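You operate a simulated robot arm through the tools that you are given. There is no shell and no other tool. Be economical: measure what you need, move in short steps, check, and stop when the job is done.

Carry out the task below with a simulated robot arm. There is one attempt and no reset: what you move stays moved.

## Task
Stand each marker in the block's hole of its own colour.

Only the result counts: the job must be done as asked and must still hold three seconds after the hand-in. Knocking over, shifting, dropping, spilling or breaking anything else fails it.

## Robot
A 7-joint arm with a two-finger parallel gripper, fixed in place. Base frame: the origin is at the foot of the arm, x ahead of it, y to its left, z up; the work surface is at about z = 800. Lengths are in mm, angles in degrees, forces in N, time in s.
With the tool pointing down near the work surface it reaches from about 300 to 700 mm from the base axis. Its first joint turns from -66.0 to 66.0 degrees. Payload 1.57 kg.
The TCP is the grasp point between the finger pads, 30 mm short of the fingertips. In the tool frame z runs along the fingers and y along their closing line. The gripper opens to 110 mm. The fingers are 24 mm wide and 12 mm thick; the gripper's body (48 by 112 mm) begins 78 mm behind the TCP.
Orientation is told as [roll, pitch, yaw] about the base's x, y, z axes, in that order, counted from this pose: with the fingers straight down and closing along the base's y, the tool's x points along the base's -x, its y along +y and its z along -z.

## Interface
- The arm moves only by the tool play_rows. Its argument "series" is a list of rows, each an object of numbers (a shift or turn left out is 0, a gripper value left out holds the last): "hand": the finger opening in mm, from 0 to 110; "x", "y", "z": the shift along the tool's x, y, z in units of 50 mm (1.0 is 50 mm); "wx", "wy", "wz": the turn, a rotation vector about the tool's x, y, z in units of 8 degrees (1.0 is 8 degrees). In form: [{"hand": .., "x": .., "y": .., "z": .., "wx": .., "wy": .., "wz": ..}, ...]. A call has 1 to 12 rows; each row shifts and turns the commanded pose from where the row before left it, along the tool's axes as they then stand. A call with a number of a shift or a turn outside -1 to 1 is refused whole. Each row takes 0.2 s and may step no farther than 50 mm and 8.6 degrees from the row before; otherwise, or with a gripper value out of range, the whole call is refused. Where a pose cannot be reached the arm comes as near as it can. A force on the tool above 40 N (or 10 N above the force at the start of the call, whichever is more), or a blocked arm, ends the call early, and 0.2 s more pass. Each finger travels about 108 mm/s and halts on what it meets, pressing with about 41 N; the grip force reading is that of the motor and also rises with nothing between the fingers. The clock runs only during rows and for 0.2 s after the last one: add rows that do not move to give the fingers time. The reply holds the time, the measured pose of the TCP, the force on the tool along the base axes, the opening and the grip force, in the units named above and with some noise.
- Cameras (640 x 400 px; columns grow to the right, rows downward): "scene" is fixed at [146.9, -380.2, 1432.9]; the picture's right is [0.86, -0.50, 0.00], its down [-0.26, -0.44, -0.86] and it looks along [0.43, 0.74, -0.51] (base axes); focal length 340 px, centre (320, 200). "wrist" rides on the gripper at [-36, 0, -80] in the tool frame; the picture's right is [0.00, -1.00, 0.00], its down [0.97, 0.00, -0.24] and it looks along [0.24, 0.00, 0.97] (tool axes); focal length 218 px, centre (320, 200). There is no depth. A picture from a camera that has moved, and an enlarged one, comes with that camera's place and axes in the base frame and with its lens. The place of the scene camera against the robot may be out by one fixed shift of up to 25 mm in any direction.
- get_image(camera): a new picture of that camera. The clock stands still meanwhile.
- inspect(camera, box): a new picture of the part [left, top, right, bottom] of that camera's present view, enlarged. The clock stands still meanwhile.
- job_done(): hands the job in; it is judged then, once.

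Work in short steps. Places have to be worked out from the pictures, the camera data and where the tool is seen: move nearer, look again, correct. Check each grasp and each placing, and mend what went wrong. You have 120 turns and 64 pictures in all, those below and enlarged ones among them. Open the gripper and draw the arm clear of the work before you hand the job in, unless the task says otherwise; then end with one line.

The tools are called after ">>>" by a JSON object that holds its "fn" and its "kwargs". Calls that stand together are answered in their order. play_rows: Moves the arm, as the interface text tells. Its arguments: {"type":"object","properties":{"series":{"type":"array"}},"required":["series"]} The other tools are called the same way: get_image (camera) takes a picture; inspect (camera, box) takes an enlarged picture of a part of a camera's view; job_done () hands the job in.

At the start:

```text
time_s: 0.0
position: [357.5, 178.9, 1104.7]
orientation: [0.0, 0.0, -0.1]
force: [0.2, 0.4, -0.7]
gripper_width: 109.9
grip_force: 0.1
```

scene: 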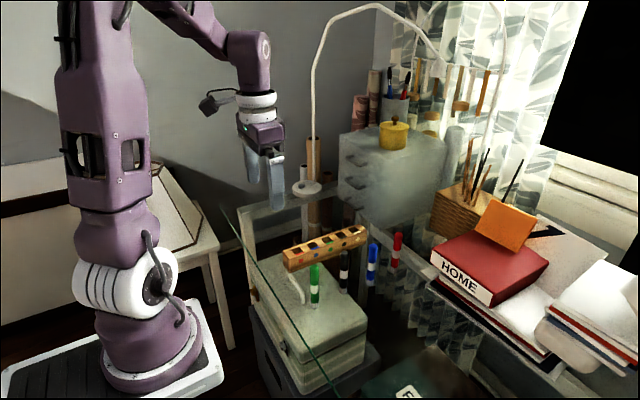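
wrist: 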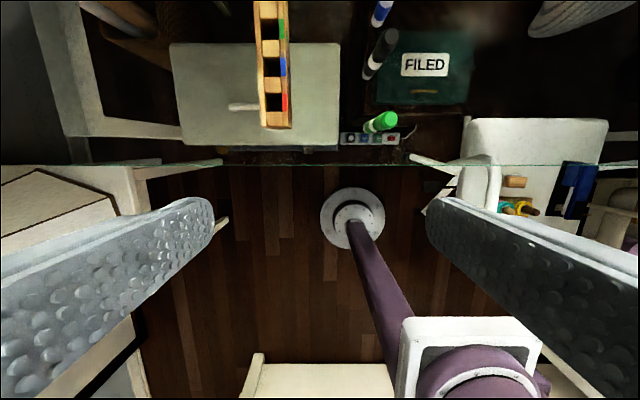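

The block and four markers (green, black, blue, red) stand on a glass table. I'll enlarge the scene to see them in detail.

>>> {"fn": "inspect", "kwargs": {"camera": "scene", "box": [260, 210, 420, 310]}}

>>> {"fn": "inspect", "kwargs": {"camera": "wrist", "box": [220, 0, 460, 150]}}

```text
4.00 times, centred on (340, 260) of scene
camera zoom: at [146.9, -380.2, 1432.9], right [0.86, -0.5, 0.0], down [-0.26, -0.44, -0.86], along [0.43, 0.74, -0.51], focal length 1361 px, centre (240, -40)
```

zoom: 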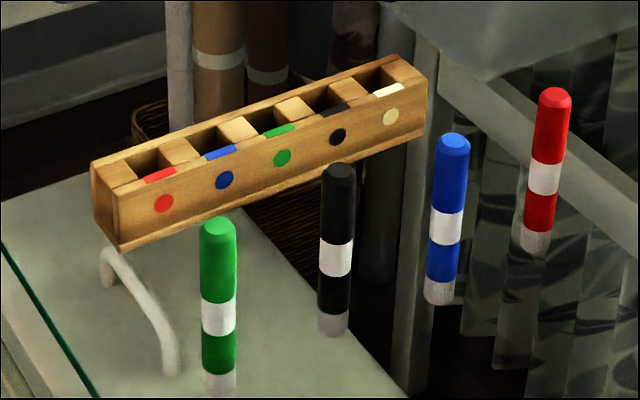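

```text
2.67 times, centred on (340, 75) of wrist
camera zoom: at [393.1, 180.8, 1184.5], right [0.0, -1.0, 0.0], down [-0.97, 0.0, 0.24], along [-0.24, 0.0, -0.97], focal length 582 px, centre (267, 533)
```

zoom: 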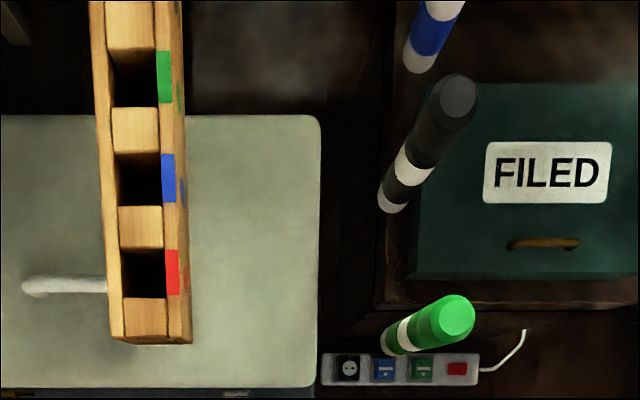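

The wrist view puts green at about (418,103), black (500,107) and blue (572,97). The scene view puts red at about (657,101), and the markers are roughly 125 tall. I'll move forward for a better overhead view.

>>> {"fn": "play_rows", "kwargs": {"series": [{"x": -1}, {"x": -1}, {"x": -1}, {}, {}]}}

>>> {"fn": "get_image", "kwargs": {"camera": "wrist"}}

```text
time_s: 1.2
position: [507.2, 180.7, 1105.8]
orientation: [0.1, -0.1, 0.0]
force: [-0.3, 0.6, 1.0]
gripper_width: 110.2
grip_force: 0.1
```

```text
59 pictures are left
camera wrist: at [543.4, 182.0, 1185.2], right [0.0, -1.0, 0.0], down [-0.97, 0.0, 0.24], along [-0.24, 0.0, -0.97], focal length 218 px, centre (320, 200)
```

wrist: 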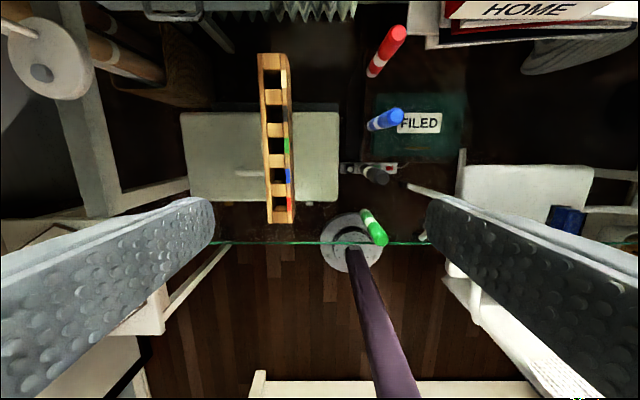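

>>> {"fn": "inspect", "kwargs": {"camera": "wrist", "box": [210, 10, 450, 160]}}

>>> {"fn": "inspect", "kwargs": {"camera": "wrist", "box": [210, 110, 450, 260]}}

```text
2.67 times, centred on (330, 85) of wrist
camera zoom: at [543.4, 182.0, 1185.2], right [0.0, -1.0, 0.0], down [-0.97, 0.0, 0.24], along [-0.24, 0.0, -0.97], focal length 582 px, centre (293, 507)
```

zoom: 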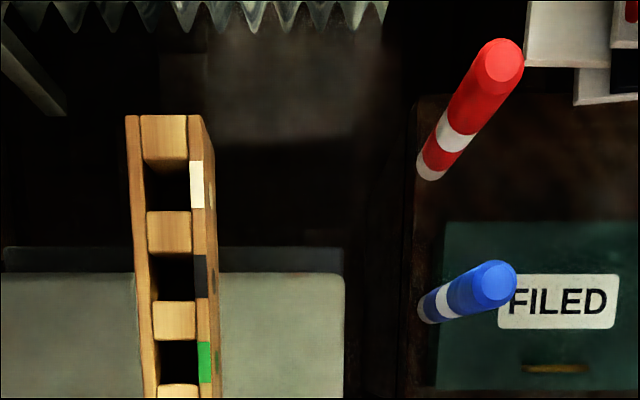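

```text
2.67 times, centred on (330, 185) of wrist
camera zoom: at [543.4, 182.0, 1185.2], right [0.0, -1.0, 0.0], down [-0.97, 0.0, 0.24], along [-0.24, 0.0, -0.97], focal length 582 px, centre (293, 240)
```

zoom: 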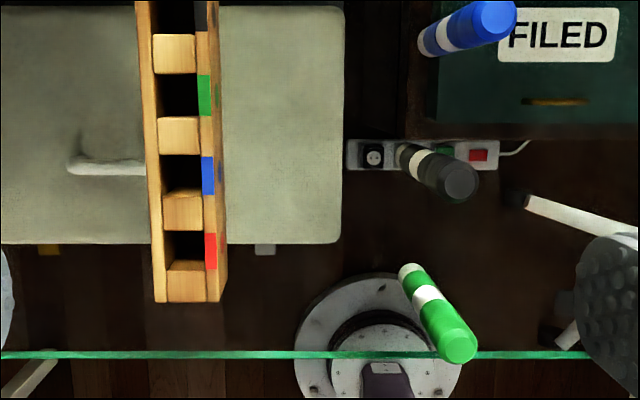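

From this view I get the markers (about 125 tall, 16 diameter) and the hole centres:

| Colour | Marker x, y | Hole x |
|---|---|---|
| Red | 654, 100 | 456 |
| Blue | 574, 97 | 500 |
| Black | 506, 107 | 544 (label green) |
| Green | 423, 102 | see note |

Going by the labels, the holes are red 456, blue 500, green 544 and black 588. All of them are at y≈245, and the block top is at about 860. I'll hover over green for a refined look.

>>> {"fn": "play_rows", "kwargs": {"series": [{"x": 0.85, "y": -0.5}, {"x": 0.83, "y": -0.5}, {"y": -0.56}, {"z": 1}, {"z": 1}, {}, {}]}}

>>> {"fn": "get_image", "kwargs": {"camera": "wrist"}}

```text
time_s: 2.8
position: [420.9, 101.8, 1004.5]
orientation: [0.0, 0.0, -0.1]
force: [-0.6, 0.6, 0.3]
gripper_width: 109.9
grip_force: 0.0
```

```text
56 pictures are left
camera wrist: at [456.9, 103.1, 1084.7], right [0.0, -1.0, 0.0], down [-0.97, 0.0, 0.24], along [-0.24, 0.0, -0.97], focal length 218 px, centre (320, 200)
```

wrist: 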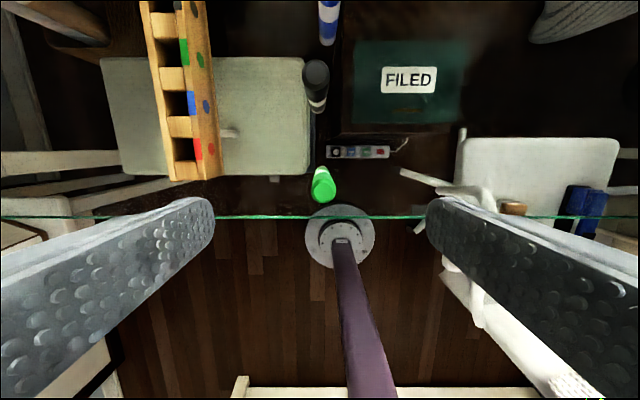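

Green's top is at about (425,101), nearly centred under the tool. I'll shift +4 in x, descend to z≈903 with the fingers partly closed, and then grip.

>>> {"fn": "play_rows", "kwargs": {"series": [{"x": -0.08, "y": -0.01, "hand": 70}, {"z": 0.7}, {"z": 0.7}, {"z": 0.63}, {}, {"hand": 30}, {}, {}]}}

>>> {"fn": "get_image", "kwargs": {"camera": "wrist"}}

```text
time_s: 4.6
position: [424.8, 100.9, 902.6]
orientation: [0.1, -0.1, -0.1]
force: [0.3, -0.4, -0.4]
gripper_width: 30.2
grip_force: 0.1
```

```text
55 pictures are left
camera wrist: at [461.9, 102.1, 982.5], right [0.0, -1.0, 0.0], down [-0.97, 0.0, 0.24], along [-0.24, 0.0, -0.97], focal length 218 px, centre (320, 200)
```

wrist: 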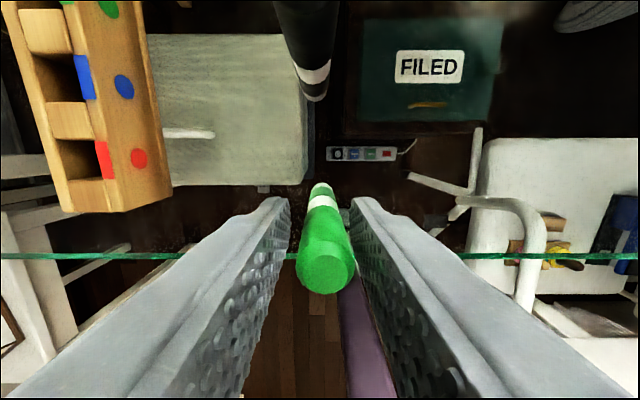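

The marker sits between the fingers, close to centre. Closing now.

>>> {"fn": "play_rows", "kwargs": {"series": [{"hand": 10}, {}, {}]}}

>>> {"fn": "play_rows", "kwargs": {"series": [{"z": -0.1}, {"z": -0.5}, {"z": -1}, {"z": -1}, {"z": -0.6}, {}, {}]}}

>>> {"fn": "get_image", "kwargs": {"camera": "wrist"}}

>>> {"fn": "inspect", "kwargs": {"camera": "scene", "box": [240, 130, 400, 310]}}

```text
time_s: 5.4
position: [425.6, 100.9, 903.0]
orientation: [0.0, 0.1, 0.1]
force: [0.3, 0.3, 0.5]
gripper_width: 17.8
grip_force: 32.6
```

```text
time_s: 7.0
position: [428.8, 103.0, 1064.9]
orientation: [0.1, 0.0, 0.1]
force: [0.1, -0.3, 0.8]
gripper_width: 18.2
grip_force: 33.1
```

```text
54 pictures are left
camera wrist: at [464.1, 103.5, 1143.7], right [0.0, -1.0, 0.0], down [-0.97, 0.0, 0.24], along [-0.24, 0.0, -0.97], focal length 218 px, centre (320, 200)
```

wrist: 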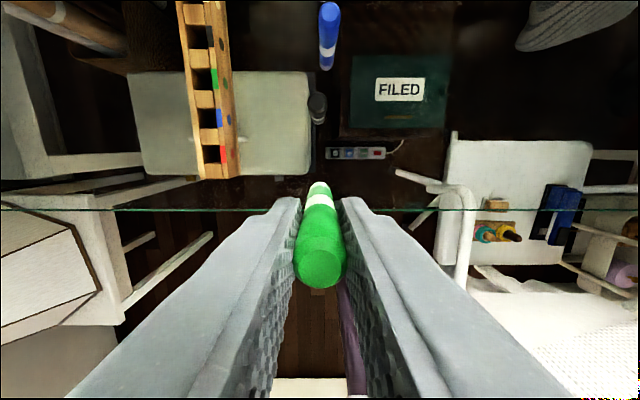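

```text
2.22 times, centred on (320, 220) of scene
camera zoom: at [146.9, -380.2, 1432.9], right [0.86, -0.5, 0.0], down [-0.26, -0.44, -0.86], along [0.43, 0.74, -0.51], focal length 756 px, centre (320, 156)
```

zoom: 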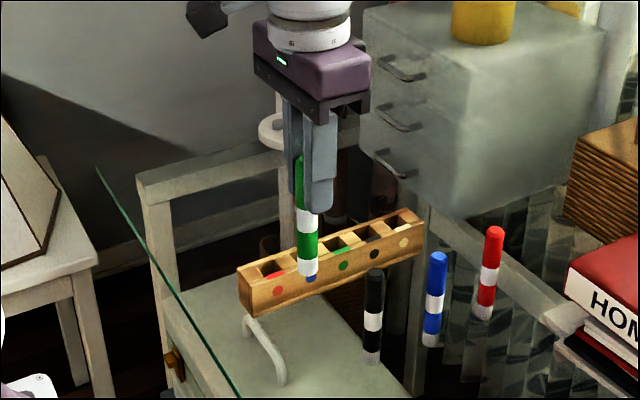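

Green is held upright (18 mm) with its axis within about 1 mm of the TCP. Moving above the green hole at (544,245) and looking again.

>>> {"fn": "play_rows", "kwargs": {"series": [{"x": -0.77, "y": 0.6}, {"x": -0.77, "y": 0.6}, {"x": -0.76, "y": 0.6}, {"y": 0.55}, {"y": 0.5}, {}, {}]}}

>>> {"fn": "get_image", "kwargs": {"camera": "wrist"}}

>>> {"fn": "inspect", "kwargs": {"camera": "wrist", "box": [240, 60, 400, 160]}}

```text
time_s: 8.6
position: [542.3, 243.5, 1062.0]
orientation: [-0.1, 0.0, 0.0]
force: [0.7, -0.2, 0.3]
gripper_width: 18.2
grip_force: 32.8
```

```text
52 pictures are left
camera wrist: at [577.7, 244.7, 1142.6], right [0.0, -1.0, 0.0], down [-0.97, 0.0, 0.24], along [-0.24, 0.0, -0.97], focal length 218 px, centre (320, 200)
```

wrist: 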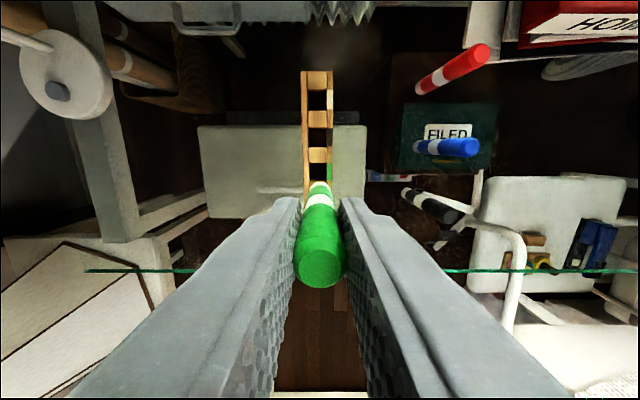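

```text
4.00 times, centred on (320, 110) of wrist
camera zoom: at [577.7, 244.7, 1142.6], right [0.0, -1.0, 0.0], down [-0.97, 0.0, 0.24], along [-0.24, 0.0, -0.97], focal length 873 px, centre (320, 560)
```

zoom: 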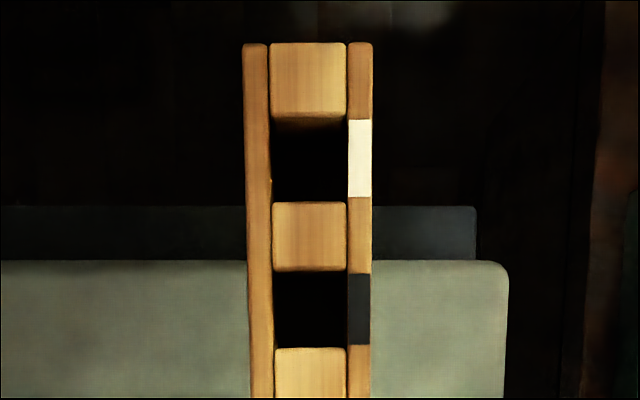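

The hole centre is about 3 mm to +y of the camera axis. I'll correct for that, go down so the marker tip is just above the block, and inspect both views.

>>> {"fn": "play_rows", "kwargs": {"series": [{"y": 0.06, "x": -0.03}, {"z": 0.7}, {"z": 0.7}, {}, {}]}}

>>> {"fn": "inspect", "kwargs": {"camera": "wrist", "box": [240, 110, 400, 210]}}

>>> {"fn": "inspect", "kwargs": {"camera": "scene", "box": [280, 180, 376, 276]}}

```text
time_s: 9.8
position: [544.4, 247.2, 992.1]
orientation: [0.1, 0.1, 0.0]
force: [-0.1, -0.9, 0.4]
gripper_width: 18.3
grip_force: 32.9
```

```text
4.00 times, centred on (320, 160) of wrist
camera zoom: at [579.9, 248.1, 1071.1], right [0.0, -1.0, 0.0], down [-0.97, 0.0, 0.24], along [-0.24, 0.0, -0.97], focal length 873 px, centre (320, 360)
```

zoom: 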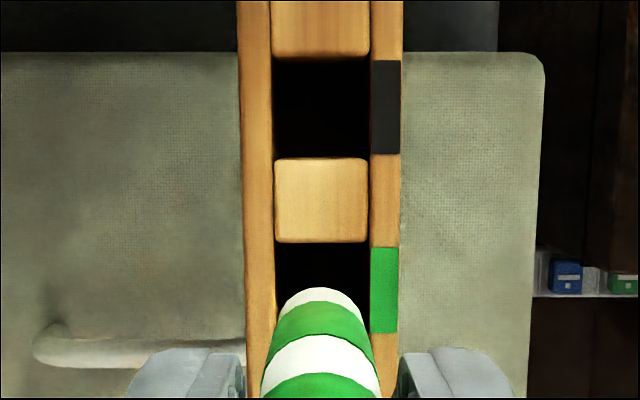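

```text
4.17 times, centred on (328, 228) of scene
camera zoom: at [146.9, -380.2, 1432.9], right [0.86, -0.5, 0.0], down [-0.26, -0.44, -0.86], along [0.43, 0.74, -0.51], focal length 1418 px, centre (287, 83)
```

zoom: 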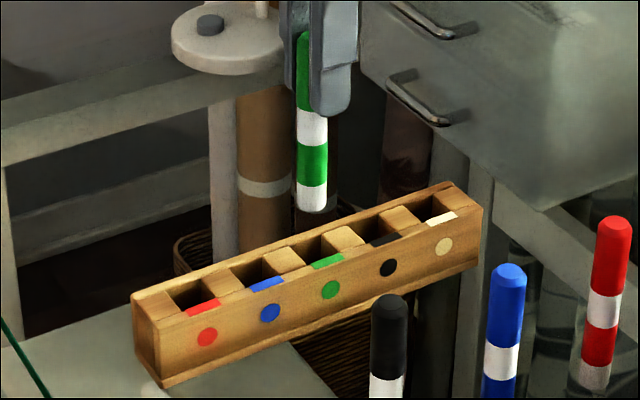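

In y the tip and hole are aligned, while in x the tip looks 2–3 mm short. I'll lower the tip to just above the block top, where parallax disappears.

>>> {"fn": "play_rows", "kwargs": {"series": [{"x": -0.03, "z": 0.4}, {}, {}]}}

>>> {"fn": "inspect", "kwargs": {"camera": "wrist", "box": [280, 150, 360, 200]}}

>>> {"fn": "inspect", "kwargs": {"camera": "scene", "box": [320, 210, 384, 250]}}

```text
time_s: 10.6
position: [544.9, 246.2, 973.0]
orientation: [0.0, 0.0, 0.0]
force: [0.9, -0.4, -0.1]
gripper_width: 18.2
grip_force: 32.5
```

```text
8.00 times, centred on (320, 175) of wrist
camera zoom: at [580.7, 247.9, 1052.1], right [0.0, -1.0, 0.0], down [-0.97, 0.0, 0.24], along [-0.24, 0.0, -0.97], focal length 1746 px, centre (320, 400)
```

zoom: 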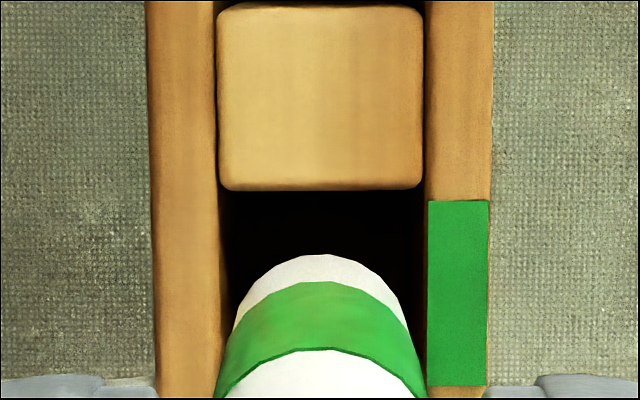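

```text
10.00 times, centred on (352, 230) of scene
camera zoom: at [146.9, -380.2, 1432.9], right [0.86, -0.5, 0.0], down [-0.26, -0.44, -0.86], along [0.43, 0.74, -0.51], focal length 3402 px, centre (0, -100)
```

zoom: 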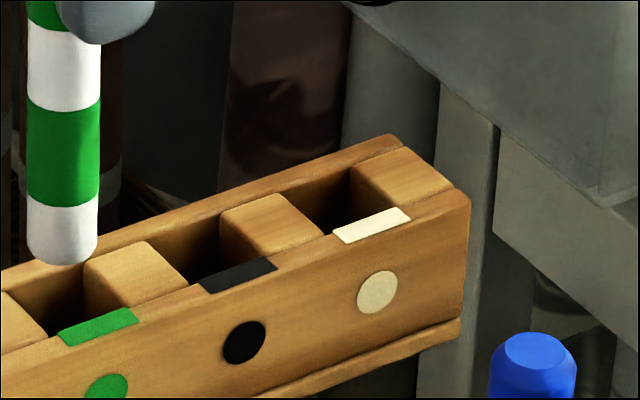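

Y is centred. X needs about +2 mm. I'll apply that, descend partway into the hole and watch the force.

>>> {"fn": "play_rows", "kwargs": {"series": [{"x": -0.04}, {"z": 0.2}, {"z": 0.2}, {"z": 0.2}, {}]}}

>>> {"fn": "inspect", "kwargs": {"camera": "wrist", "box": [280, 150, 360, 200]}}

>>> {"fn": "inspect", "kwargs": {"camera": "scene", "box": [304, 205, 368, 245]}}

```text
time_s: 11.8
position: [546.4, 247.9, 942.9]
orientation: [-0.1, 0.0, 0.1]
force: [-0.4, -0.6, 0.4]
gripper_width: 18.4
grip_force: 33.3
```

```text
8.00 times, centred on (320, 175) of wrist
camera zoom: at [582.6, 248.7, 1022.7], right [0.0, -1.0, 0.0], down [-0.97, 0.0, 0.24], along [-0.24, 0.0, -0.97], focal length 1746 px, centre (320, 400)
```

zoom: 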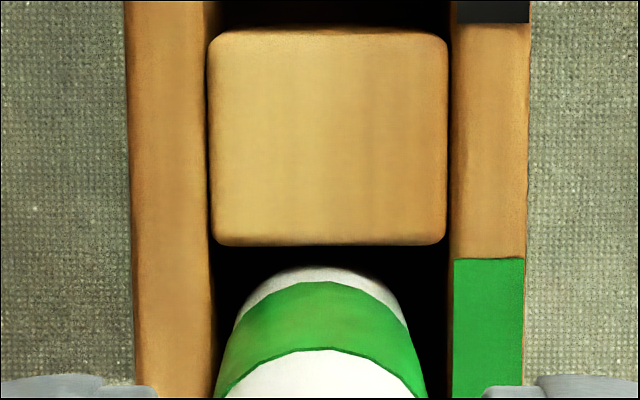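

```text
10.00 times, centred on (336, 225) of scene
camera zoom: at [146.9, -380.2, 1432.9], right [0.86, -0.5, 0.0], down [-0.26, -0.44, -0.86], along [0.43, 0.74, -0.51], focal length 3402 px, centre (160, -50)
```

zoom: 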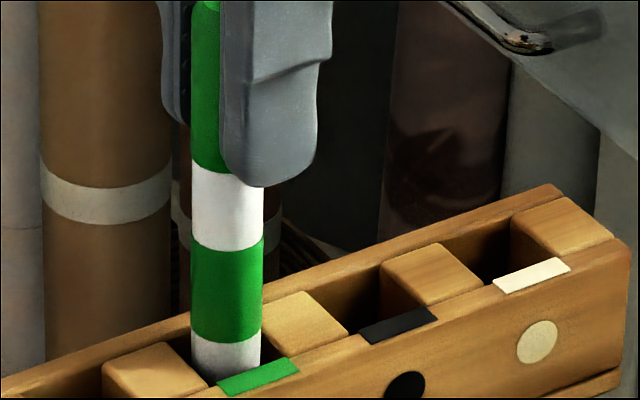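

The marker has entered the green hole. I'll nudge -1 mm in y and lower until it touches the floor of the hole.

>>> {"fn": "play_rows", "kwargs": {"series": [{"y": -0.02, "z": 0.2}, {"z": 0.2}, {"z": 0.1}, {"z": 0.06}, {"z": 0.06}, {}]}}

>>> {"fn": "inspect", "kwargs": {"camera": "scene", "box": [304, 205, 368, 245]}}

```text
time_s: 13.2
position: [546.3, 247.3, 913.7]
orientation: [0.1, -0.1, -0.1]
force: [-2.3, 0.2, 18.8]
gripper_width: 18.4
grip_force: 32.0
```

```text
10.00 times, centred on (336, 225) of scene
camera zoom: at [146.5, -380.3, 1432.9], right [0.86, -0.5, 0.0], down [-0.26, -0.44, -0.86], along [0.43, 0.74, -0.51], focal length 3402 px, centre (160, -50)
```

zoom: 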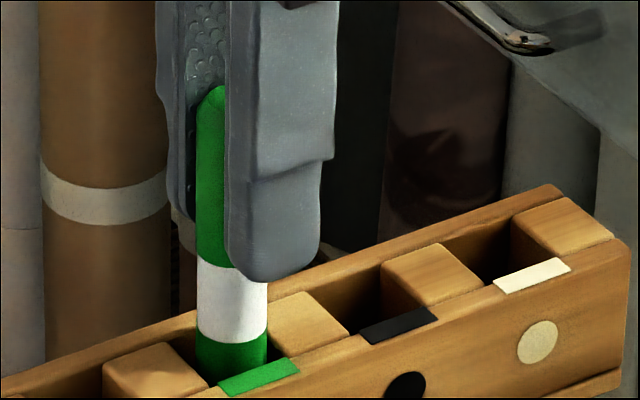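

Contact came at about 913 (19 N), which means the marker is on the hole floor, roughly 10 mm above the table. I'll ease up 1 mm, release and retreat.

>>> {"fn": "play_rows", "kwargs": {"series": [{"z": -0.02}, {"hand": 50}, {}, {"z": -0.5}, {"z": -1}, {"z": -1}, {"z": -0.6}, {}]}}

>>> {"fn": "inspect", "kwargs": {"camera": "scene", "box": [280, 205, 408, 285]}}

```text
time_s: 15.0
position: [546.5, 243.8, 1067.7]
orientation: [0.0, 0.0, 0.0]
force: [-0.8, 0.1, -0.8]
gripper_width: 50.0
grip_force: 0.1
```

```text
5.00 times, centred on (344, 245) of scene
camera zoom: at [146.9, -380.2, 1432.9], right [0.86, -0.5, 0.0], down [-0.26, -0.44, -0.86], along [0.43, 0.74, -0.51], focal length 1701 px, centre (200, -25)
```

zoom: 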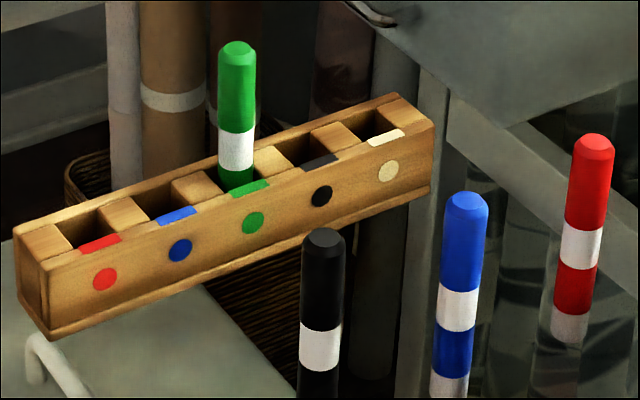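

Green is seated. Next I'll hover over black.

>>> {"fn": "play_rows", "kwargs": {"series": [{"x": 0.4, "y": -0.7}, {"x": 0.42, "y": -0.7}, {"y": -0.7}, {"y": -0.7}, {"z": 0.6}, {"z": 0.66}, {}, {}]}}

>>> {"fn": "get_image", "kwargs": {"camera": "wrist"}}

```text
time_s: 16.8
position: [506.6, 105.2, 1005.6]
orientation: [0.0, -0.1, -0.1]
force: [0.5, 0.6, -0.1]
gripper_width: 50.3
grip_force: 0.1
```

```text
42 pictures are left
camera wrist: at [542.1, 107.0, 1085.6], right [0.0, -1.0, 0.0], down [-0.97, 0.0, 0.24], along [-0.24, 0.0, -0.97], focal length 218 px, centre (320, 200)
```

wrist: 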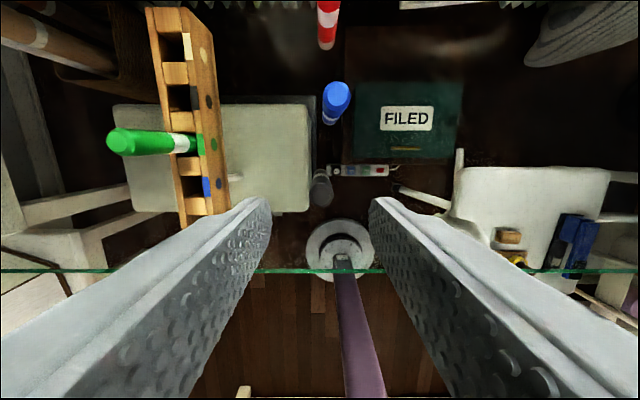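

Black is centred in y and about 4–5 mm further out in x. Descending and closing to 30 to verify.

>>> {"fn": "play_rows", "kwargs": {"series": [{"x": -0.08, "y": -0.01}, {"z": 0.7}, {"z": 0.7}, {"z": 0.65}, {"hand": 30}, {}, {}]}}

>>> {"fn": "get_image", "kwargs": {"camera": "wrist"}}

```text
time_s: 18.4
position: [508.3, 104.4, 904.1]
orientation: [0.0, 0.0, -0.1]
force: [0.0, -0.7, 0.0]
gripper_width: 29.7
grip_force: 0.0
```

```text
41 pictures are left
camera wrist: at [544.6, 105.1, 983.4], right [0.0, -1.0, 0.0], down [-0.97, 0.0, 0.24], along [-0.24, 0.0, -0.97], focal length 218 px, centre (320, 200)
```

wrist: 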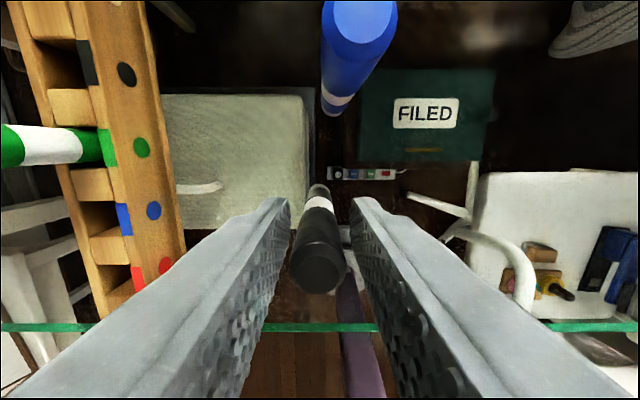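

Black is well placed between the fingers. Grip, lift and carry it over the black hole at about (591,245).

>>> {"fn": "play_rows", "kwargs": {"series": [{"hand": 10}, {}, {}, {"z": -0.1}, {"z": -0.5}, {"z": -1}, {"z": -1}, {"z": -0.6}, {}]}}

>>> {"fn": "play_rows", "kwargs": {"series": [{"x": -0.5, "y": 0.7}, {"x": -0.5, "y": 0.7}, {"x": -0.61, "y": 0.7}, {"y": 0.71}, {"z": 0.7}, {"z": 0.7}, {"z": 0.35}, {}, {}]}}

>>> {"fn": "inspect", "kwargs": {"camera": "wrist", "box": [280, 150, 360, 200]}}

>>> {"fn": "inspect", "kwargs": {"camera": "scene", "box": [296, 165, 408, 235]}}

```text
time_s: 20.4
position: [508.1, 104.8, 1062.9]
orientation: [0.1, 0.1, -0.1]
force: [0.3, -0.2, 0.0]
gripper_width: 18.1
grip_force: 33.0
```

```text
time_s: 22.4
position: [592.5, 246.8, 975.2]
orientation: [0.0, -0.1, 0.0]
force: [0.8, -0.1, 0.4]
gripper_width: 18.4
grip_force: 32.6
```

```text
8.00 times, centred on (320, 175) of wrist
camera zoom: at [628.9, 247.9, 1056.0], right [0.0, -1.0, 0.0], down [-0.97, 0.0, 0.24], along [-0.24, 0.0, -0.97], focal length 1746 px, centre (320, 400)
```

zoom: 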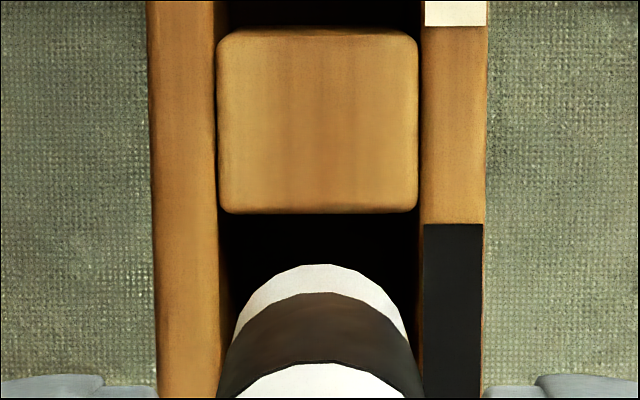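

```text
5.71 times, centred on (352, 200) of scene
camera zoom: at [146.9, -380.2, 1432.9], right [0.86, -0.5, 0.0], down [-0.26, -0.44, -0.86], along [0.43, 0.74, -0.51], focal length 1944 px, centre (137, 200)
```

zoom: 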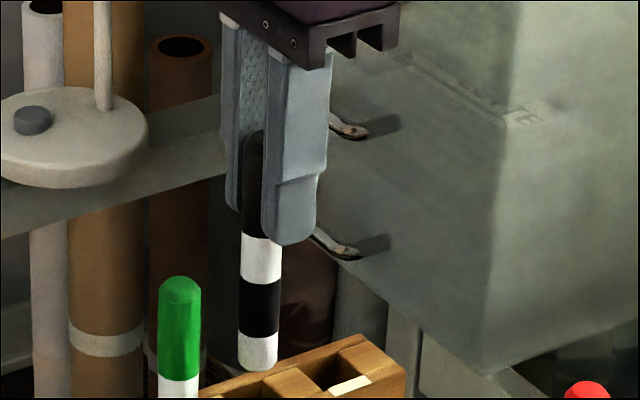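

This is the same geometry as green's good entry; it needs only about +0.7 mm in x. Lowering partway.

>>> {"fn": "play_rows", "kwargs": {"series": [{"x": -0.014, "y": -0.01}, {"z": 0.2}, {"z": 0.2}, {"z": 0.2}, {}]}}

>>> {"fn": "inspect", "kwargs": {"camera": "wrist", "box": [280, 150, 360, 200]}}

```text
time_s: 23.6
position: [590.7, 244.0, 946.2]
orientation: [0.0, 0.1, 0.1]
force: [-0.3, 0.2, -0.4]
gripper_width: 18.2
grip_force: 33.1
```

```text
8.00 times, centred on (320, 175) of wrist
camera zoom: at [627.6, 245.7, 1024.8], right [0.0, -1.0, 0.0], down [-0.97, 0.0, 0.24], along [-0.24, 0.0, -0.97], focal length 1746 px, centre (320, 400)
```

zoom: 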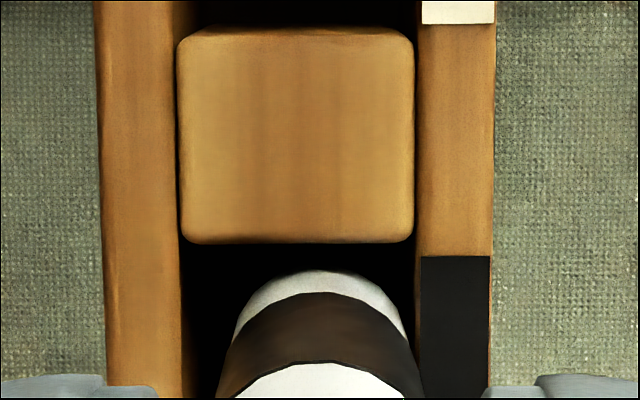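

The marker is in the hole but sits 2 mm toward -y. Correct that and lower to contact.

>>> {"fn": "play_rows", "kwargs": {"series": [{"y": 0.036}, {"z": 0.2}, {"z": 0.2}, {"z": 0.1}, {"z": 0.06}, {"z": 0.06}, {}]}}

>>> {"fn": "inspect", "kwargs": {"camera": "scene", "box": [304, 195, 384, 245]}}

```text
time_s: 25.2
position: [590.6, 247.5, 914.1]
orientation: [0.0, -0.1, 0.0]
force: [0.5, 0.5, -0.1]
gripper_width: 17.9
grip_force: 32.6
```

```text
8.00 times, centred on (344, 220) of scene
camera zoom: at [146.9, -380.2, 1432.9], right [0.86, -0.5, 0.0], down [-0.26, -0.44, -0.86], along [0.43, 0.74, -0.51], focal length 2722 px, centre (128, 40)
```

zoom: 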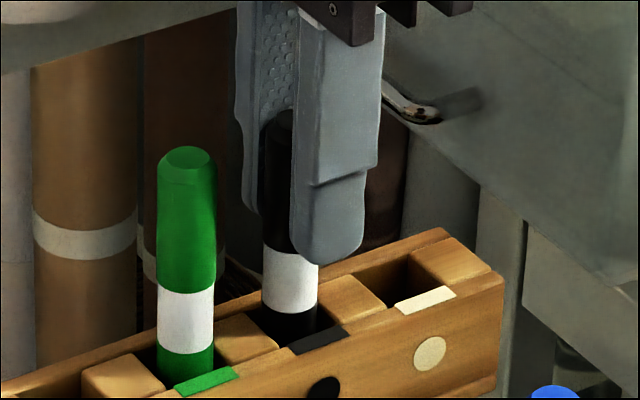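

There is no contact yet, so I'll lower in 1 mm steps, then release if contact shows.

>>> {"fn": "play_rows", "kwargs": {"series": [{"z": 0.02}, {"z": 0.02}, {"z": 0.02}, {}]}}

```text
time_s: 26.2
position: [590.8, 246.3, 912.6]
orientation: [0.1, -0.2, 0.0]
force: [-1.6, -0.5, 23.9]
gripper_width: 18.4
grip_force: 32.7
```

>>> {"fn": "play_rows", "kwargs": {"series": [{"z": -0.02}, {"hand": 50}, {}, {"z": -0.5}, {"z": -1}, {"z": -1}, {"z": -0.6}, {}]}}

>>> {"fn": "inspect", "kwargs": {"camera": "scene", "box": [280, 195, 424, 285]}}

```text
time_s: 28.0
position: [591.6, 248.4, 1066.4]
orientation: [0.0, 0.0, -0.1]
force: [-1.1, 0.0, -0.6]
gripper_width: 50.3
grip_force: 0.1
```

```text
4.44 times, centred on (352, 240) of scene
camera zoom: at [146.9, -380.2, 1432.9], right [0.86, -0.5, 0.0], down [-0.26, -0.44, -0.86], along [0.43, 0.74, -0.51], focal length 1512 px, centre (178, 22)
```

zoom: 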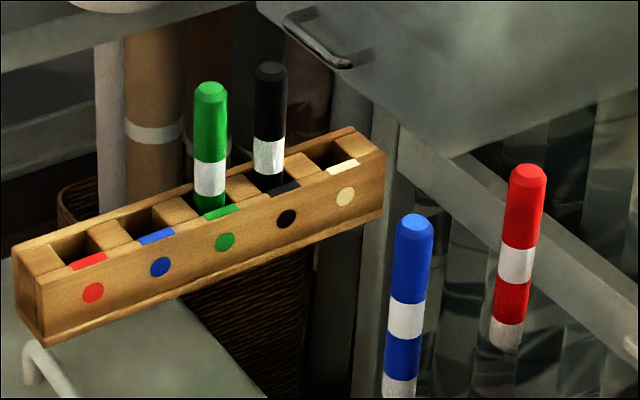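

Black is seated. Now hovering over blue.

>>> {"fn": "play_rows", "kwargs": {"series": [{"x": 0.29, "y": -0.75}, {"y": -0.75}, {"y": -0.77}, {"y": -0.77}, {"z": 0.6}, {"z": 0.66}, {}, {}]}}

>>> {"fn": "get_image", "kwargs": {"camera": "wrist"}}

```text
time_s: 29.8
position: [577.5, 96.8, 1003.7]
orientation: [0.0, 0.0, -0.1]
force: [-0.6, 0.2, 0.7]
gripper_width: 50.0
grip_force: 0.1
```

```text
35 pictures are left
camera wrist: at [612.7, 98.1, 1084.3], right [0.0, -1.0, 0.0], down [-0.97, 0.0, 0.24], along [-0.24, 0.0, -0.97], focal length 218 px, centre (320, 200)
```

wrist: 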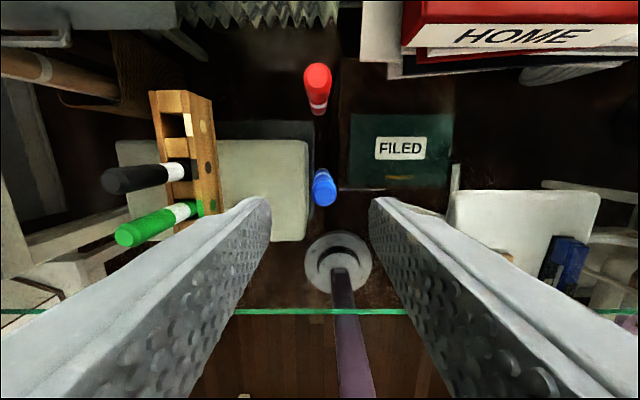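

Blue is about 3 mm to -y and 1 mm out in x. Adjust, descend and check.

>>> {"fn": "play_rows", "kwargs": {"series": [{"x": -0.02, "y": -0.06}, {"z": 0.7}, {"z": 0.7}, {"z": 0.63}, {"hand": 30}, {}, {}]}}

>>> {"fn": "get_image", "kwargs": {"camera": "wrist"}}

```text
time_s: 31.4
position: [576.1, 93.6, 902.0]
orientation: [0.0, 0.0, 0.0]
force: [0.3, 1.0, -0.8]
gripper_width: 30.1
grip_force: 0.1
```

```text
34 pictures are left
camera wrist: at [612.9, 93.9, 981.8], right [0.0, -1.0, 0.0], down [-0.97, 0.0, 0.24], along [-0.24, 0.0, -0.97], focal length 218 px, centre (320, 200)
```

wrist: 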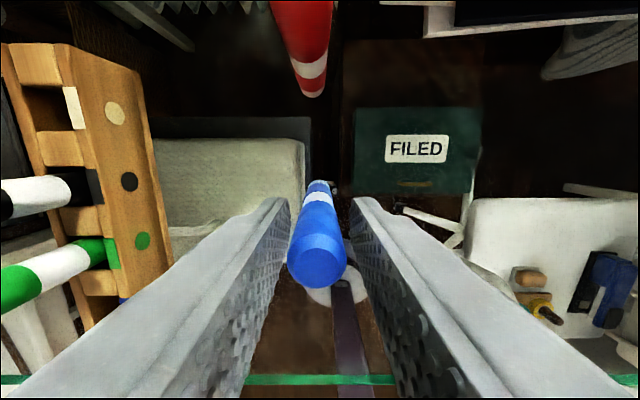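

Blue is between the fingers. Nudge +1.5 mm in x for centring, grip, lift and carry to the blue hole at about (503.5,246).

>>> {"fn": "play_rows", "kwargs": {"series": [{"x": -0.03}, {"hand": 10}, {}, {}, {"z": -0.1}, {"z": -0.5}, {"z": -1}, {"z": -1}, {"z": -0.6}, {}]}}

>>> {"fn": "play_rows", "kwargs": {"series": [{"x": 0.76, "y": 0.6}, {"x": 0.76, "y": 0.6}, {"y": 0.7}, {"y": 0.7}, {"y": 0.48}, {"z": 0.7}, {"z": 0.7}, {"z": 0.33}, {}, {}]}}

>>> {"fn": "inspect", "kwargs": {"camera": "wrist", "box": [280, 150, 360, 200]}}

```text
time_s: 33.6
position: [580.3, 91.8, 1063.1]
orientation: [0.0, 0.0, -0.1]
force: [-0.2, 0.3, 0.5]
gripper_width: 17.8
grip_force: 32.3
```

```text
time_s: 35.8
position: [503.3, 245.0, 975.6]
orientation: [-0.1, 0.0, 0.0]
force: [-0.1, 0.2, -0.3]
gripper_width: 18.2
grip_force: 33.0
```

```text
8.00 times, centred on (320, 175) of wrist
camera zoom: at [539.2, 245.2, 1055.9], right [0.0, -1.0, 0.0], down [-0.97, 0.0, 0.24], along [-0.24, 0.0, -0.97], focal length 1746 px, centre (320, 400)
```

zoom: 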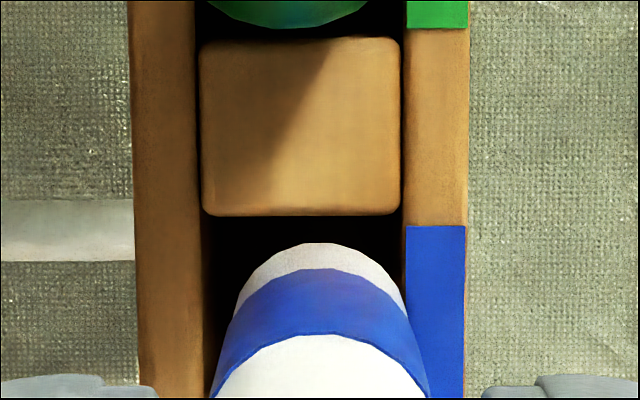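

Corrections needed are +2 mm in y and -1.5 mm in x. Apply them, then lower partway and check.

>>> {"fn": "play_rows", "kwargs": {"series": [{"x": 0.03, "y": 0.04}, {"z": 0.1}, {}, {}]}}

>>> {"fn": "inspect", "kwargs": {"camera": "wrist", "box": [280, 150, 360, 200]}}

```text
time_s: 36.8
position: [502.7, 247.0, 970.5]
orientation: [0.0, 0.0, 0.0]
force: [1.1, -1.0, -0.3]
gripper_width: 18.2
grip_force: 33.1
```

```text
8.00 times, centred on (320, 175) of wrist
camera zoom: at [538.0, 247.8, 1051.1], right [0.0, -1.0, 0.0], down [-0.97, 0.0, 0.24], along [-0.24, 0.0, -0.97], focal length 1746 px, centre (320, 400)
```

zoom: 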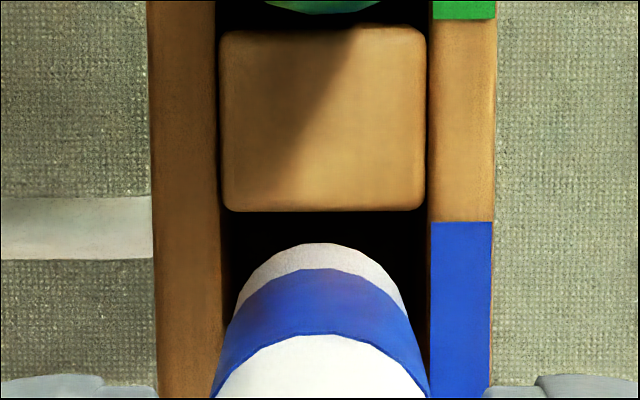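

Aligned to within about 0.5 mm. Lowering into the hole.

>>> {"fn": "play_rows", "kwargs": {"series": [{"x": 0.01, "z": 0.2}, {"z": 0.2}, {"z": 0.1}, {}, {}]}}

>>> {"fn": "inspect", "kwargs": {"camera": "wrist", "box": [280, 150, 360, 200]}}

```text
time_s: 38.0
position: [501.8, 247.5, 945.5]
orientation: [0.0, 0.0, 0.0]
force: [0.3, -0.5, 0.0]
gripper_width: 18.3
grip_force: 32.5
```

```text
8.00 times, centred on (320, 175) of wrist
camera zoom: at [537.7, 248.6, 1025.6], right [0.0, -1.0, 0.0], down [-0.97, 0.0, 0.24], along [-0.24, 0.0, -0.97], focal length 1746 px, centre (320, 400)
```

zoom: 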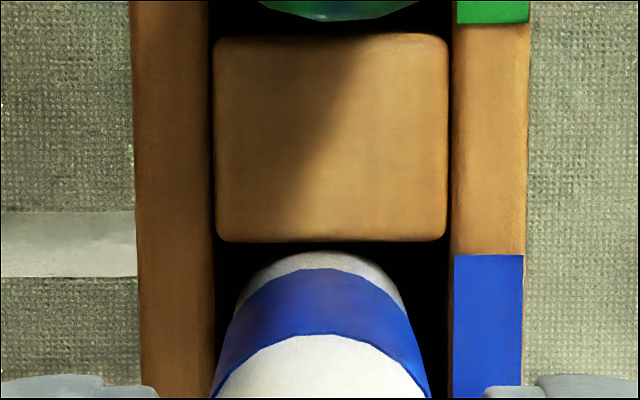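

Inside the hole. Small correction (-1 in x, -1 in y), then lower to contact.

>>> {"fn": "play_rows", "kwargs": {"series": [{"x": 0.02, "y": -0.02}, {"z": 0.2}, {"z": 0.2}, {"z": 0.1}, {"z": 0.06}, {"z": 0.06}, {"z": 0.02}, {}]}}

```text
time_s: 39.8
position: [499.2, 246.5, 913.7]
orientation: [0.0, 0.0, 0.0]
force: [0.3, -0.2, -0.5]
gripper_width: 18.4
grip_force: 32.8
```

>>> {"fn": "play_rows", "kwargs": {"series": [{"z": 0.02}, {"z": 0.02}, {"z": 0.02}, {}]}}

```text
time_s: 40.8
position: [500.1, 246.2, 912.8]
orientation: [0.2, -0.3, 0.0]
force: [1.1, -1.1, 23.5]
gripper_width: 18.2
grip_force: 33.1
```

Floor contact again at about 912.8. Release, retreat and check.

>>> {"fn": "play_rows", "kwargs": {"series": [{"z": -0.02}, {"hand": 50}, {}, {"z": -0.5}, {"z": -1}, {"z": -1}, {"z": -0.6}, {}]}}

>>> {"fn": "inspect", "kwargs": {"camera": "scene", "box": [280, 195, 424, 285]}}

```text
time_s: 42.6
position: [499.8, 247.3, 1067.7]
orientation: [-0.1, -0.1, 0.0]
force: [-0.2, 0.3, 0.2]
gripper_width: 50.0
grip_force: 0.0
```

```text
4.44 times, centred on (352, 240) of scene
camera zoom: at [146.9, -380.2, 1432.9], right [0.86, -0.5, 0.0], down [-0.26, -0.44, -0.86], along [0.43, 0.74, -0.51], focal length 1512 px, centre (178, 22)
```

zoom: 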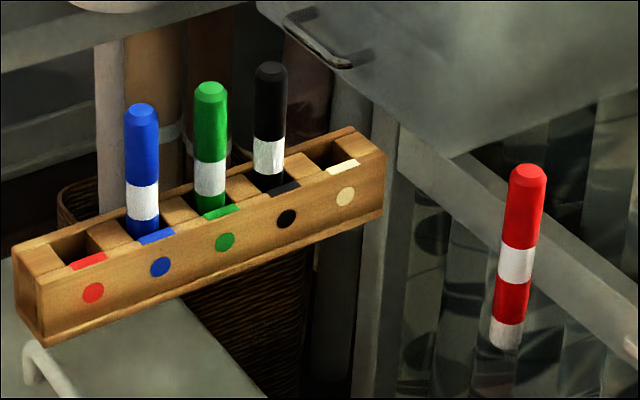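

Three are seated. Now hovering over red at about (656,97).

>>> {"fn": "play_rows", "kwargs": {"series": [{"y": -0.9}, {"y": -0.9, "x": -0.4}, {"y": -0.6, "x": -0.75}, {"y": -0.58, "x": -0.75}, {"x": -0.75}, {"x": -0.46}, {"z": 0.6}, {"z": 0.66}, {}, {}]}}

>>> {"fn": "get_image", "kwargs": {"camera": "wrist"}}

```text
time_s: 44.8
position: [655.9, 98.6, 1005.2]
orientation: [0.0, 0.0, 0.0]
force: [-0.5, 0.2, -0.8]
gripper_width: 50.3
grip_force: 0.1
```

```text
29 pictures are left
camera wrist: at [692.2, 100.2, 1084.8], right [0.0, -1.0, 0.0], down [-0.97, 0.0, 0.24], along [-0.24, 0.0, -0.97], focal length 218 px, centre (320, 200)
```

wrist: 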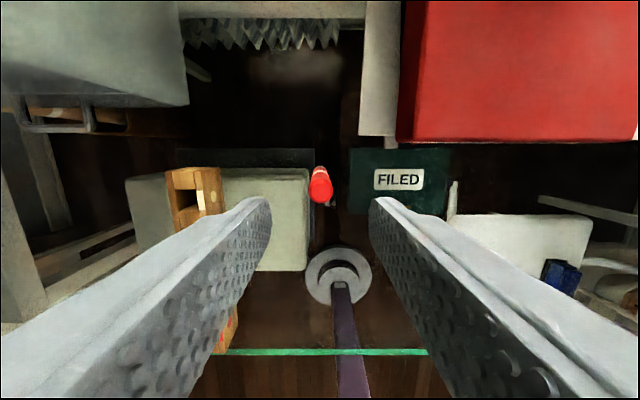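

Red needs +4 mm in x and is centred in y. Descending.

>>> {"fn": "play_rows", "kwargs": {"series": [{"x": -0.08, "y": -0.01}, {"z": 0.7}, {"z": 0.7}, {"z": 0.65}, {"hand": 30}, {}, {}]}}

>>> {"fn": "get_image", "kwargs": {"camera": "wrist"}}

```text
time_s: 46.4
position: [659.6, 97.4, 903.1]
orientation: [0.0, 0.1, 0.0]
force: [0.2, 0.4, 0.8]
gripper_width: 30.0
grip_force: 0.0
```

```text
28 pictures are left
camera wrist: at [696.1, 98.7, 982.0], right [0.0, -1.0, 0.0], down [-0.97, 0.0, 0.24], along [-0.24, 0.0, -0.97], focal length 218 px, centre (320, 200)
```

wrist: 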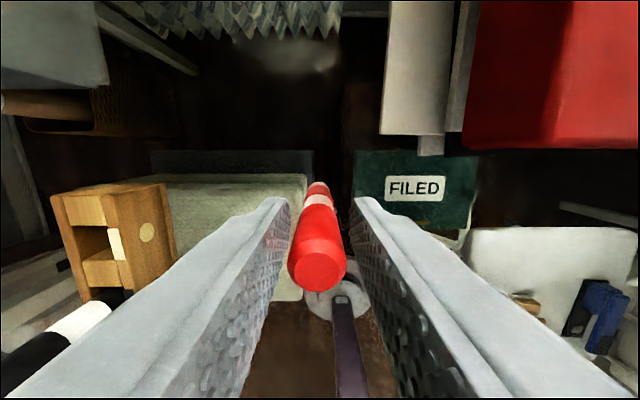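

Red is well placed. Nudge +1 mm, grip, lift and carry to the red hole at about (457.5,246.5).

>>> {"fn": "play_rows", "kwargs": {"series": [{"x": -0.02}, {"hand": 10}, {}, {}, {"z": -0.1}, {"z": -0.5}, {"z": -1}, {"z": -1}, {"z": -0.6}, {}]}}

>>> {"fn": "play_rows", "kwargs": {"series": [{"x": 0.9}, {"x": 0.9}, {"x": 0.8, "y": 0.5}, {"x": 0.8, "y": 0.5}, {"x": 0.67, "y": 0.6}, {"y": 0.7}, {"y": 0.69}, {"z": 0.7}, {"z": 0.7}, {"z": 0.43}, {}, {}]}}

>>> {"fn": "inspect", "kwargs": {"camera": "wrist", "box": [280, 150, 360, 200]}}

```text
time_s: 48.6
position: [661.6, 97.4, 1059.9]
orientation: [0.0, 0.0, 0.1]
force: [-0.1, -0.4, -0.7]
gripper_width: 18.4
grip_force: 32.6
```

```text
time_s: 51.2
position: [625.5, 200.1, 969.0]
orientation: [0.0, 0.0, 0.1]
force: [0.1, 0.0, -0.5]
gripper_width: 18.3
grip_force: 32.4
out of reach, approached as far as the arm can: row 1, 2, 3, 4
```

```text
8.00 times, centred on (320, 175) of wrist
camera zoom: at [662.1, 201.0, 1047.5], right [0.0, -1.0, 0.0], down [-0.97, 0.0, 0.24], along [-0.24, 0.0, -0.97], focal length 1746 px, centre (320, 400)
```

zoom: 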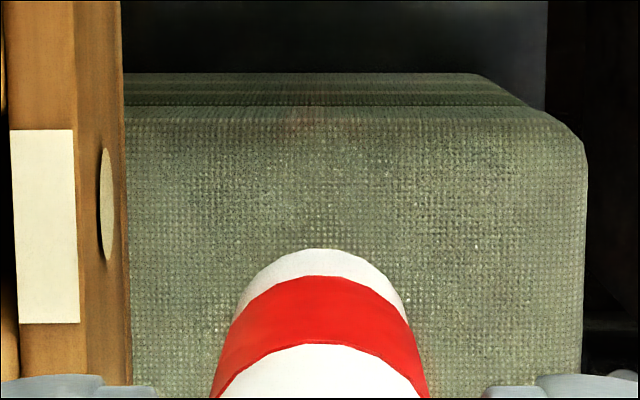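

Some rows were out of reach and the arm stopped short at (625,200), beside the block. I'll check the scene for contact before moving on.

>>> {"fn": "get_image", "kwargs": {"camera": "scene"}}

>>> {"fn": "play_rows", "kwargs": {"series": [{"z": -0.6}, {"z": -0.6}, {"z": -0.5}, {}]}}

```text
26 pictures are left
```

scene: 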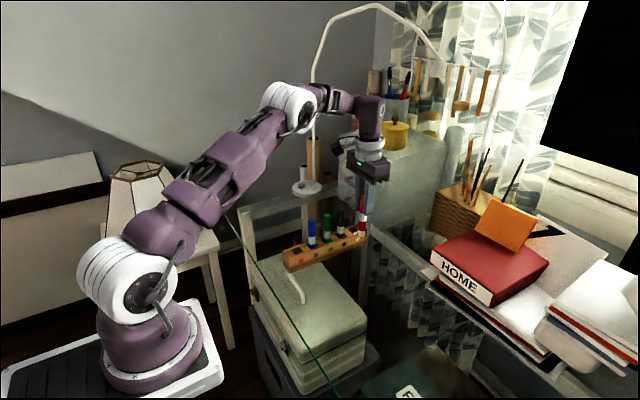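

```text
time_s: 52.2
position: [625.8, 199.6, 1054.3]
orientation: [0.1, 0.0, 0.0]
force: [0.2, -0.5, -0.3]
gripper_width: 18.1
grip_force: 33.0
```

Nothing was disturbed. Now I'll retract along -x first in a separate call and verify.

>>> {"fn": "play_rows", "kwargs": {"series": [{"z": -0.2, "x": 0.4}, {"x": 0.7}, {"x": 0.76}, {"x": 0.75}, {"x": 0.75}, {}, {}]}}

```text
time_s: 53.8
position: [460.7, 199.0, 1063.8]
orientation: [-0.1, -0.1, -0.1]
force: [0.5, -1.2, 0.5]
gripper_width: 18.0
grip_force: 33.2
```

>>> {"fn": "play_rows", "kwargs": {"series": [{"y": 0.5}, {"y": 0.44}, {"z": 0.7}, {"z": 0.7}, {"z": 0.4}, {}, {}]}}

>>> {"fn": "inspect", "kwargs": {"camera": "wrist", "box": [280, 150, 360, 200]}}

```text
time_s: 55.4
position: [459.0, 248.3, 973.8]
orientation: [0.0, 0.0, 0.0]
force: [0.0, 0.2, 0.5]
gripper_width: 18.4
grip_force: 32.8
```

```text
8.00 times, centred on (320, 175) of wrist
camera zoom: at [495.2, 249.3, 1053.6], right [0.0, -1.0, 0.0], down [-0.97, 0.0, 0.24], along [-0.24, 0.0, -0.97], focal length 1746 px, centre (320, 400)
```

zoom: 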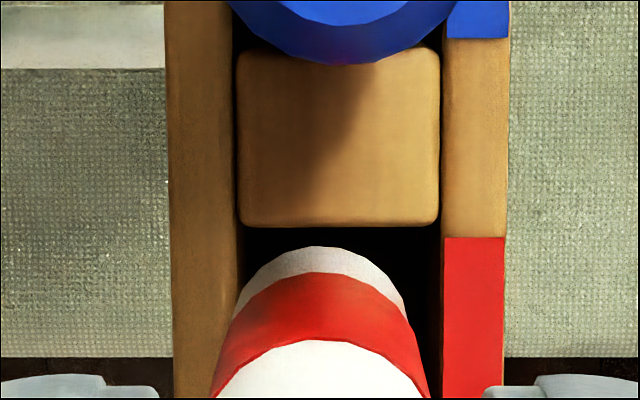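

Corrections are -2 mm in y and -2 mm in x. Apply, lower 5 mm and recheck.

>>> {"fn": "play_rows", "kwargs": {"series": [{"x": 0.042, "y": -0.04}, {"z": 0.1}, {}, {}]}}

>>> {"fn": "inspect", "kwargs": {"camera": "wrist", "box": [280, 150, 360, 200]}}

```text
time_s: 56.4
position: [455.7, 246.1, 968.7]
orientation: [0.1, 0.0, 0.0]
force: [0.0, -0.2, 0.1]
gripper_width: 18.0
grip_force: 33.4
```

```text
8.00 times, centred on (320, 175) of wrist
camera zoom: at [492.7, 246.8, 1048.3], right [0.0, -1.0, 0.0], down [-0.97, 0.0, 0.24], along [-0.24, 0.0, -0.97], focal length 1746 px, centre (320, 400)
```

zoom: 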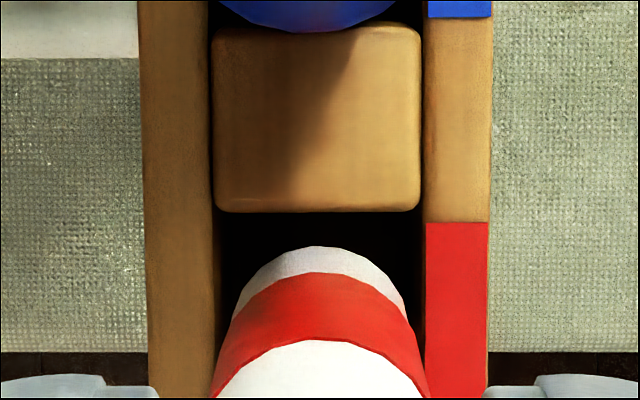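

Aligned. Lowering in.

>>> {"fn": "play_rows", "kwargs": {"series": [{"z": 0.2}, {"z": 0.2}, {"z": 0.1}, {}, {}]}}

>>> {"fn": "inspect", "kwargs": {"camera": "wrist", "box": [280, 150, 360, 200]}}

```text
time_s: 57.6
position: [456.1, 245.1, 944.2]
orientation: [0.0, -0.1, 0.0]
force: [0.3, 0.0, -0.4]
gripper_width: 18.2
grip_force: 32.7
```

```text
8.00 times, centred on (320, 175) of wrist
camera zoom: at [492.3, 246.9, 1023.4], right [0.0, -1.0, 0.0], down [-0.97, 0.0, 0.24], along [-0.24, 0.0, -0.97], focal length 1746 px, centre (320, 400)
```

zoom: 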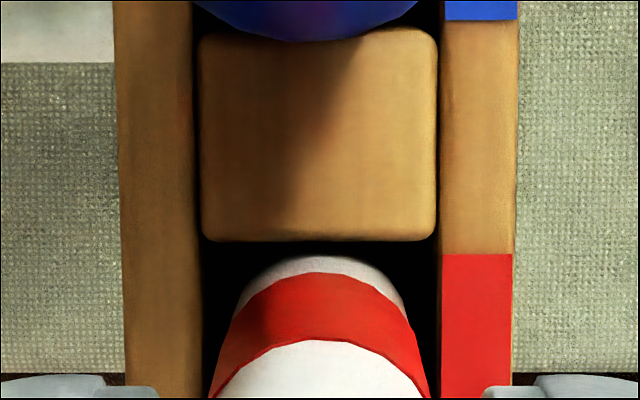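

Centred. Lowering to the floor.

>>> {"fn": "play_rows", "kwargs": {"series": [{"x": 0.012}, {"z": 0.2}, {"z": 0.2}, {"z": 0.1}, {"z": 0.06}, {"z": 0.04}, {}]}}

>>> {"fn": "play_rows", "kwargs": {"series": [{"z": 0.02}, {"z": 0.02}, {}]}}

```text
time_s: 59.2
position: [455.9, 244.2, 914.2]
orientation: [0.0, 0.0, 0.0]
force: [0.5, -0.4, -0.4]
gripper_width: 18.1
grip_force: 32.8
```

```text
time_s: 60.0
position: [455.9, 244.6, 912.2]
orientation: [0.0, 0.0, 0.0]
force: [-1.0, -0.9, 9.3]
gripper_width: 18.3
grip_force: 32.8
```

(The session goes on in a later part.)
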